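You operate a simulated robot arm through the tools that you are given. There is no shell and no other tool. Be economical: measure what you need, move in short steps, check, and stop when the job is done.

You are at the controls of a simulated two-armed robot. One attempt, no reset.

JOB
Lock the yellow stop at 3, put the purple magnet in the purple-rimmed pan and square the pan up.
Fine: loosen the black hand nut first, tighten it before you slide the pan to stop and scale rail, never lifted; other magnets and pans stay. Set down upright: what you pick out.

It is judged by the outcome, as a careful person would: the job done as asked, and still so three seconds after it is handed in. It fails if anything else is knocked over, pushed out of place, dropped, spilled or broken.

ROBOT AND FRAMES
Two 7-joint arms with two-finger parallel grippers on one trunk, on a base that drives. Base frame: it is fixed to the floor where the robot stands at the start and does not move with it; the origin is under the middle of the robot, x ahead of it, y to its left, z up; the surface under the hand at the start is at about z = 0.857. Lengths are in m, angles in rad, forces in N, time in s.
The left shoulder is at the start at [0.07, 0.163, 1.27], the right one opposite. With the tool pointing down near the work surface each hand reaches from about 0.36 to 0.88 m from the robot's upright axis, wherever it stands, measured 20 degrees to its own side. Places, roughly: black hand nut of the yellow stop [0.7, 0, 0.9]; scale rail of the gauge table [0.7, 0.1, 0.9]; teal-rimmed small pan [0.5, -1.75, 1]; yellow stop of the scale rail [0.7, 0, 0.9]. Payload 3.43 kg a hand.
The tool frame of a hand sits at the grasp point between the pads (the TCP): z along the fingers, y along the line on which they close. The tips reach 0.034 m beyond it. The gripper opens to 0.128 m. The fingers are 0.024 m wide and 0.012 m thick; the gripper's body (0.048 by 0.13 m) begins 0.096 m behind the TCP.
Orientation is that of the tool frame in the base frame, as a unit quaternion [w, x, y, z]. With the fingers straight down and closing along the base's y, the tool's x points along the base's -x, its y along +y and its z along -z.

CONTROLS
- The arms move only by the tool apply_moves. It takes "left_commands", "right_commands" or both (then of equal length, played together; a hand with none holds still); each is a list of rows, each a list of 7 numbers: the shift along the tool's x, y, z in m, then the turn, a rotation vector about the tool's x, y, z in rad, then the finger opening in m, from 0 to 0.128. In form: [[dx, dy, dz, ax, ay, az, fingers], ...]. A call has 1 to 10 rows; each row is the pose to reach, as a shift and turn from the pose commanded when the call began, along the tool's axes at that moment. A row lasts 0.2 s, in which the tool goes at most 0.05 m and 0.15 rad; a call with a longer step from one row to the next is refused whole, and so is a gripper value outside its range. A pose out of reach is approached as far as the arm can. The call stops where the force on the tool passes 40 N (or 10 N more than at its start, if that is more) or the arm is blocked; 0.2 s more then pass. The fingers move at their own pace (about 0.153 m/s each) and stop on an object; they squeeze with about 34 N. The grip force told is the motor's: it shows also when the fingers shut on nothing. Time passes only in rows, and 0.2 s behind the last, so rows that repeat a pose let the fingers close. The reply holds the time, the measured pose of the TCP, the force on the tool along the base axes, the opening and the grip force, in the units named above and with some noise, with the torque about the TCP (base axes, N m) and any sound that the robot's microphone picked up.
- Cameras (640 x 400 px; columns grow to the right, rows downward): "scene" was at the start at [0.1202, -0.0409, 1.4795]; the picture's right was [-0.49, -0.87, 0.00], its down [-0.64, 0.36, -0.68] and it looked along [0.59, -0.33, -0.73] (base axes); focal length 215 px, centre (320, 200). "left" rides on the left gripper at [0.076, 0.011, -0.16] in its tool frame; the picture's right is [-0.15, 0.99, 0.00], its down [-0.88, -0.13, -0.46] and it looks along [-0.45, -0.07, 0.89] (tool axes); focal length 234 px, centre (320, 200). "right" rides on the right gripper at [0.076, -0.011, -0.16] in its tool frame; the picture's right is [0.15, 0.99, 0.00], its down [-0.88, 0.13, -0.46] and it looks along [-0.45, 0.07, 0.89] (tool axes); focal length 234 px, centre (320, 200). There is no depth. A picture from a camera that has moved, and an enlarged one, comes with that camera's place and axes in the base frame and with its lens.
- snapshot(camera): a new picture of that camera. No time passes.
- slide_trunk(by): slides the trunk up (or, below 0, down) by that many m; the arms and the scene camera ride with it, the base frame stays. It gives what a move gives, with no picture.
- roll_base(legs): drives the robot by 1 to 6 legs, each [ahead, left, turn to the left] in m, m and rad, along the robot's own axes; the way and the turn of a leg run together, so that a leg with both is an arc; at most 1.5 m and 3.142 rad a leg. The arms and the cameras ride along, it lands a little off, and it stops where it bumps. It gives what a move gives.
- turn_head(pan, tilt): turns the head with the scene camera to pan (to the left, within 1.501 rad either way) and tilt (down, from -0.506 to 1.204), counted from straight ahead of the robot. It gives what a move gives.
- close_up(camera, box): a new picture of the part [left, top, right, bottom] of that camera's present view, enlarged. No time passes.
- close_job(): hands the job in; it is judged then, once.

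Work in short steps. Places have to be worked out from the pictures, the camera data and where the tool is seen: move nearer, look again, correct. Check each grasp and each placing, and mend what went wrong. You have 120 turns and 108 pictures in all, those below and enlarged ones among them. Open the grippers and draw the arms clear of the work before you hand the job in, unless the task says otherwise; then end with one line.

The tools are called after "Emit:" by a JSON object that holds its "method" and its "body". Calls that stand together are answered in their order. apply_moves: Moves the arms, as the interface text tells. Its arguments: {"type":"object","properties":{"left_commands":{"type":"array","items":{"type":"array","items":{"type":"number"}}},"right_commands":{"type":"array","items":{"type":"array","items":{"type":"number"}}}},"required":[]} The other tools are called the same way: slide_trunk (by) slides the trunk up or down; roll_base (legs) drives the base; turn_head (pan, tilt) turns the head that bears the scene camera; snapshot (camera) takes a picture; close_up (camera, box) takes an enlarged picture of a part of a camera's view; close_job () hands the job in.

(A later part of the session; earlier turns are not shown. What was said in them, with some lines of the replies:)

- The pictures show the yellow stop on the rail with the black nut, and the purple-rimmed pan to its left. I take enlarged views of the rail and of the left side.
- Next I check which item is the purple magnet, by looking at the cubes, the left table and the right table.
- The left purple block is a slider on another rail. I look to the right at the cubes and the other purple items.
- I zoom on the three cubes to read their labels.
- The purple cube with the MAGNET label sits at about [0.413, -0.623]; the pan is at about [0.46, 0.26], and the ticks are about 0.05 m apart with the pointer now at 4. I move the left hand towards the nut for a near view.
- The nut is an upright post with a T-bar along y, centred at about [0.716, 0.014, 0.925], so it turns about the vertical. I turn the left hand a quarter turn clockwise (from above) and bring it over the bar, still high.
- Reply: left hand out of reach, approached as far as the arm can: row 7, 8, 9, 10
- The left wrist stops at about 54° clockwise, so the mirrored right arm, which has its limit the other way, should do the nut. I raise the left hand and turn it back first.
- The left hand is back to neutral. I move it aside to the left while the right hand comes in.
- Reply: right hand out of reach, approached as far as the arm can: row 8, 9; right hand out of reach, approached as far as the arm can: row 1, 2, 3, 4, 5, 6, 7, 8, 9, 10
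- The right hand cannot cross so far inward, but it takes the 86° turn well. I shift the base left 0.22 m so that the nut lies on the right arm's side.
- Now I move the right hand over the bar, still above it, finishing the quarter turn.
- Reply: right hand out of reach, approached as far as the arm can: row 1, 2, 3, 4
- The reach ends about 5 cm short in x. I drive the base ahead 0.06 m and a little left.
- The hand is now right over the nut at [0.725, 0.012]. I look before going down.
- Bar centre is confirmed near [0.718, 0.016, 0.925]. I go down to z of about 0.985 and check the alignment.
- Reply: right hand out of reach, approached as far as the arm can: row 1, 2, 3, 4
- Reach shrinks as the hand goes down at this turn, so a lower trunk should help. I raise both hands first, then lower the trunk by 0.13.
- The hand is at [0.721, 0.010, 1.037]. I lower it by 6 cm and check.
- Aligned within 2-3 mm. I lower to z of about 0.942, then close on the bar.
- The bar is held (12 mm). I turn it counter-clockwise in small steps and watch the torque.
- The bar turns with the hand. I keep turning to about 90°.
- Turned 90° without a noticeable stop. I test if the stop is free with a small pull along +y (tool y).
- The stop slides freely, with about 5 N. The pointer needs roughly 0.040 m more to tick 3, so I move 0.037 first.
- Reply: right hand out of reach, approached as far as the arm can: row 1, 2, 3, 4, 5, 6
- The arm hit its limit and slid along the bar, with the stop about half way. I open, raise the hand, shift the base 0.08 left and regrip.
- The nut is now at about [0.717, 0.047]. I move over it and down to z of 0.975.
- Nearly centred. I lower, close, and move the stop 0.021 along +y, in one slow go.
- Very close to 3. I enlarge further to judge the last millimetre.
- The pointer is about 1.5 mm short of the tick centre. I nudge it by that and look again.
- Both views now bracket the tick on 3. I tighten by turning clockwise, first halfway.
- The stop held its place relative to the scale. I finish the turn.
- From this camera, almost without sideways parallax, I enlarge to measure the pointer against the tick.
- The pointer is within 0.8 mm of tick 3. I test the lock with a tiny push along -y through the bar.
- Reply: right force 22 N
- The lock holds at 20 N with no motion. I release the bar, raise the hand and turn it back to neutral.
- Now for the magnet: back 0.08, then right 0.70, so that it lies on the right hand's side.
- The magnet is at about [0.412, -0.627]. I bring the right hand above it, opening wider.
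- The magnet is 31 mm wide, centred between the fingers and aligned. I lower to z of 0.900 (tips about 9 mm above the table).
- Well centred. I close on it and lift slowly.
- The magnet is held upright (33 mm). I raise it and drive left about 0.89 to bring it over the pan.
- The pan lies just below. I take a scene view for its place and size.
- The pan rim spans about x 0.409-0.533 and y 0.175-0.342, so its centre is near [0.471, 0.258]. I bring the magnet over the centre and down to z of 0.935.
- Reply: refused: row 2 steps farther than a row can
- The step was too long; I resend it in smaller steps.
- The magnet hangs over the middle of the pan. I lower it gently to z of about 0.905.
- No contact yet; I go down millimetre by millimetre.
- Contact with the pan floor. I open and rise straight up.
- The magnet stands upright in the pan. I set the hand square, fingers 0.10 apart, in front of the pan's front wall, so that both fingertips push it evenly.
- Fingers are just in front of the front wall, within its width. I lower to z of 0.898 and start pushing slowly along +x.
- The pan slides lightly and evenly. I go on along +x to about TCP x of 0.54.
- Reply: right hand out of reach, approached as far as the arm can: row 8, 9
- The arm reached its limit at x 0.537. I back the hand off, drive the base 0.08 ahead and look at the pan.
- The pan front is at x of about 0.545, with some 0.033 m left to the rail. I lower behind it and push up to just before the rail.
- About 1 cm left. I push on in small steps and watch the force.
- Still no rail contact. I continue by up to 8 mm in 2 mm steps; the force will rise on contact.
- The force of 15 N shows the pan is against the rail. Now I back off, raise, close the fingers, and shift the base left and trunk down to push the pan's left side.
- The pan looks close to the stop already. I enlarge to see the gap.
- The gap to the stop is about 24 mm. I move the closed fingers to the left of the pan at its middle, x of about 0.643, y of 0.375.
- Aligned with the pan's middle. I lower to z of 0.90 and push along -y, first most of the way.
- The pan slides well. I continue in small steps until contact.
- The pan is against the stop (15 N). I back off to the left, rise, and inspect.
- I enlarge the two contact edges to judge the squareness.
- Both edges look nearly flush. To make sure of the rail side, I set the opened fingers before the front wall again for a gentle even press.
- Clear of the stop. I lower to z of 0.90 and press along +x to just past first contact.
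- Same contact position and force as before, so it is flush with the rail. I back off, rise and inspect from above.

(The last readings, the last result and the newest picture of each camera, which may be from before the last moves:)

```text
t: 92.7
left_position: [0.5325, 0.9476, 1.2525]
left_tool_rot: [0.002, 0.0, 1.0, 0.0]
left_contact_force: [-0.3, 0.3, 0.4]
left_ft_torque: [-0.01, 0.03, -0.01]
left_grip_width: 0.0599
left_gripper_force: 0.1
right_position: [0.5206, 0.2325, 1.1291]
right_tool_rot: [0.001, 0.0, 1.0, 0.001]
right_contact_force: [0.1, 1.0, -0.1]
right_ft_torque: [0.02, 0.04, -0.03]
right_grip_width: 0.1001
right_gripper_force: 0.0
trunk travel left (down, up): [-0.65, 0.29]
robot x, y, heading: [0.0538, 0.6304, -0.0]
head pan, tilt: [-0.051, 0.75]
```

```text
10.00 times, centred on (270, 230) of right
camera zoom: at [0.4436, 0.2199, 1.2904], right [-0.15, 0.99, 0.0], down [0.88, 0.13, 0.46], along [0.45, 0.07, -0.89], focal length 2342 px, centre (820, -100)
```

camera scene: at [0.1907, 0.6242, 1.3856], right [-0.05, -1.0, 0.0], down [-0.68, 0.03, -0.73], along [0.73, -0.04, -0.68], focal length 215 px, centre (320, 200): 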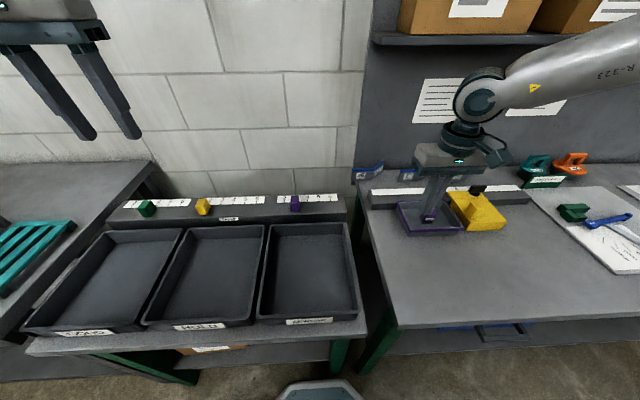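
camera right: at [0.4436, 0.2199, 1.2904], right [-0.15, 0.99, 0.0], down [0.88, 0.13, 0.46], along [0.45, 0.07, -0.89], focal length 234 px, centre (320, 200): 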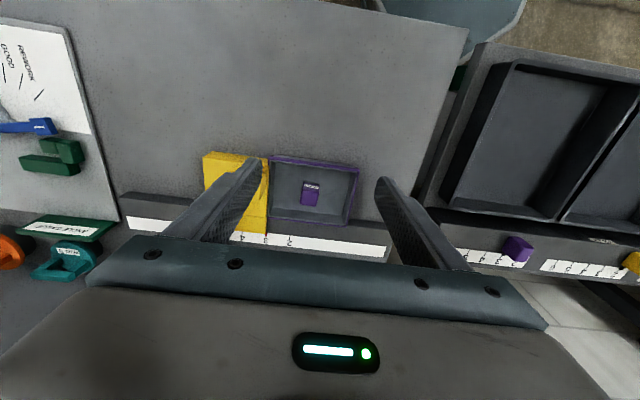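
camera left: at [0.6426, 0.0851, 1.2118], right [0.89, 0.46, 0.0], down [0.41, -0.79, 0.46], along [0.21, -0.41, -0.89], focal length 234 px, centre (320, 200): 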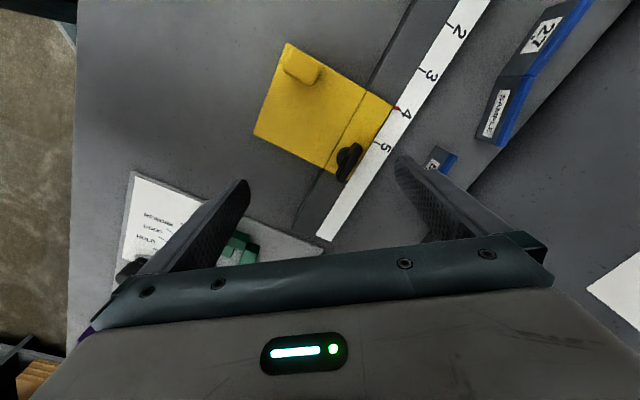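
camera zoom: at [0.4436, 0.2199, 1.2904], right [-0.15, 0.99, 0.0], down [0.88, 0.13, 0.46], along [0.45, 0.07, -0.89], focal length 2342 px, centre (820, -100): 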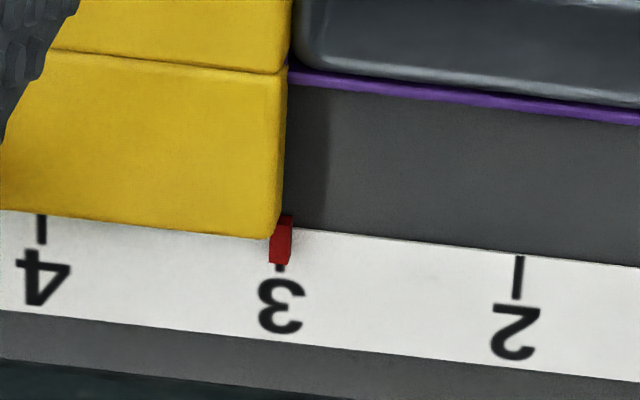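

The pan is flush with stop and rail, the magnet upright in it, the pointer on 3. I draw the arms up and clear, grippers open, and back the base off.

Emit:
{"method": "apply_moves", "body": {"right_commands": [[0.02, 0, -0.03, 0, 0, 0, 0.128], [0.05, -0.01, -0.06, 0, 0, 0, 0.128], [0.08, -0.03, -0.09, 0, 0, 0, 0.128], [0.1, -0.05, -0.12, 0, 0, 0, 0.128]], "left_commands": [[0, 0, 0, 0, 0, 0, 0.128], [0, 0, 0, 0, 0, 0, 0.128], [0, 0, 0, 0, 0, 0, 0.128], [0, 0, 0, 0, 0, 0, 0.128]]}}

Emit:
{"method": "roll_base", "body": {"legs": [[-0.08, 0, 0]]}}

Emit:
{"method": "turn_head", "body": {"pan": -0.5, "tilt": 0.75}}

Emit:
{"method": "snapshot", "body": {"camera": "scene"}}

Emit:
{"method": "snapshot", "body": {"camera": "right"}}

```text
t: 93.7
left_position: [0.5324, 0.9472, 1.2523]
left_tool_rot: [0.001, -0.001, 1.0, 0.0]
left_contact_force: [-1.0, -0.9, 0.4]
left_ft_torque: [0.0, -0.04, 0.02]
left_grip_width: 0.1281
left_gripper_force: 0.0
right_position: [0.421, 0.1814, 1.2502]
right_tool_rot: [0.002, 0.0, 1.0, 0.002]
right_contact_force: [-0.1, -0.2, -0.2]
right_ft_torque: [0.01, -0.01, -0.02]
right_grip_width: 0.1279
right_gripper_force: 0.1
trunk travel left (down, up): [-0.65, 0.29]
robot x, y, heading: [0.0555, 0.6297, 0.005]
head pan, tilt: [-0.051, 0.75]
```

```text
t: 94.8
left_position: [0.4567, 0.947, 1.2515]
left_tool_rot: [0.001, 0.0, 1.0, 0.001]
left_contact_force: [-0.5, 0.3, 0.0]
left_ft_torque: [0.0, 0.0, -0.03]
left_grip_width: 0.1281
left_gripper_force: 0.1
right_position: [0.3452, 0.1812, 1.2482]
right_tool_rot: [0.001, 0.0, 1.0, 0.002]
right_contact_force: [0.9, 0.6, 1.0]
right_ft_torque: [-0.02, 0.01, 0.03]
right_grip_width: 0.1278
right_gripper_force: 0.1
trunk travel left (down, up): [-0.65, 0.29]
robot x, y, heading: [-0.0222, 0.6306, 0.006]
head pan, tilt: [-0.051, 0.75]
```

```text
t: 95.7
left_position: [0.4559, 0.9467, 1.2514]
left_tool_rot: [0.0, 0.0, 1.0, 0.001]
left_contact_force: [-0.3, 0.3, 0.0]
left_ft_torque: [0.03, 0.03, -0.02]
left_grip_width: 0.1281
left_gripper_force: 0.1
right_position: [0.3447, 0.1815, 1.2481]
right_tool_rot: [0.001, 0.0, 1.0, 0.003]
right_contact_force: [0.7, -0.7, 0.0]
right_ft_torque: [-0.02, -0.01, -0.02]
right_grip_width: 0.1279
right_gripper_force: 0.0
trunk travel left (down, up): [-0.65, 0.29]
robot x, y, heading: [-0.0204, 0.6283, 0.001]
head pan, tilt: [-0.499, 0.75]
```

```text
16 pictures are left
camera scene: at [0.1039, 0.5882, 1.3855], right [-0.48, -0.88, 0.0], down [-0.6, 0.33, -0.73], along [0.64, -0.35, -0.68], focal length 215 px, centre (320, 200)
```

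scene: 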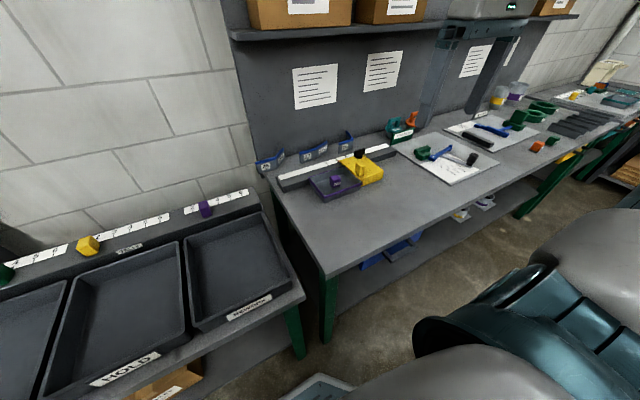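

```text
15 pictures are left
camera right: at [0.2681, 0.1697, 1.4097], right [-0.15, 0.99, 0.0], down [0.88, 0.13, 0.46], along [0.45, 0.07, -0.89], focal length 234 px, centre (320, 200)
```

right: 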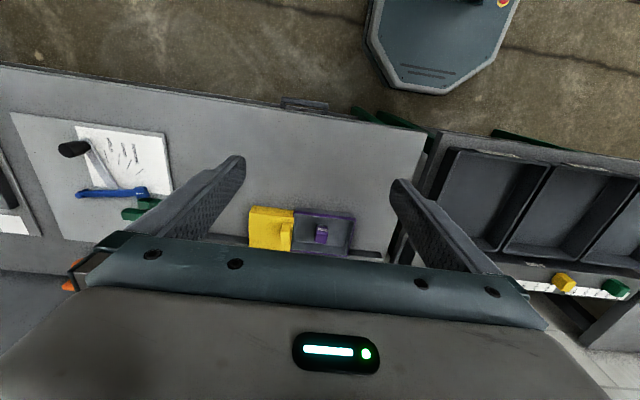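

Everything is in place and the arms are clear with open grippers; one last enlarged look at the result before I hand it in.

Emit:
{"method": "close_up", "body": {"camera": "scene", "box": [270, 130, 420, 225]}}

```text
4.21 times, centred on (345, 178) of scene
camera zoom: at [0.1039, 0.5882, 1.3855], right [-0.48, -0.88, 0.0], down [-0.6, 0.33, -0.73], along [0.64, -0.35, -0.68], focal length 906 px, centre (215, 295)
```

zoom: 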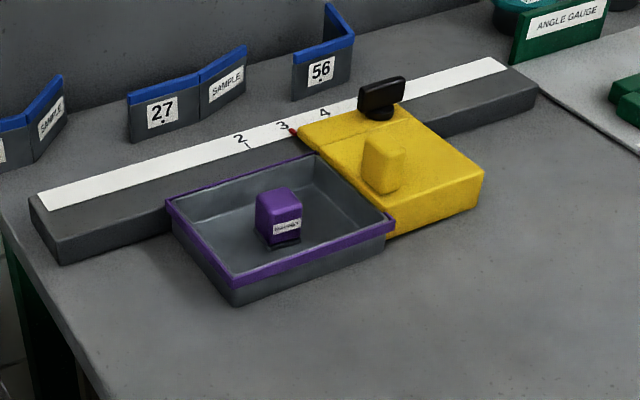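

The stop is at 3, and the pan with the magnet sits flush against both stop and rail. I hand in the job.

Emit:
{"method": "close_job", "body": {}}

```text
The job is handed in.
```

The yellow stop is locked with its pointer within about 1 mm of 3, and the purple magnet stands upright in the purple-rimmed pan, which I slid flush against the stop and the scale rail without lifting it.
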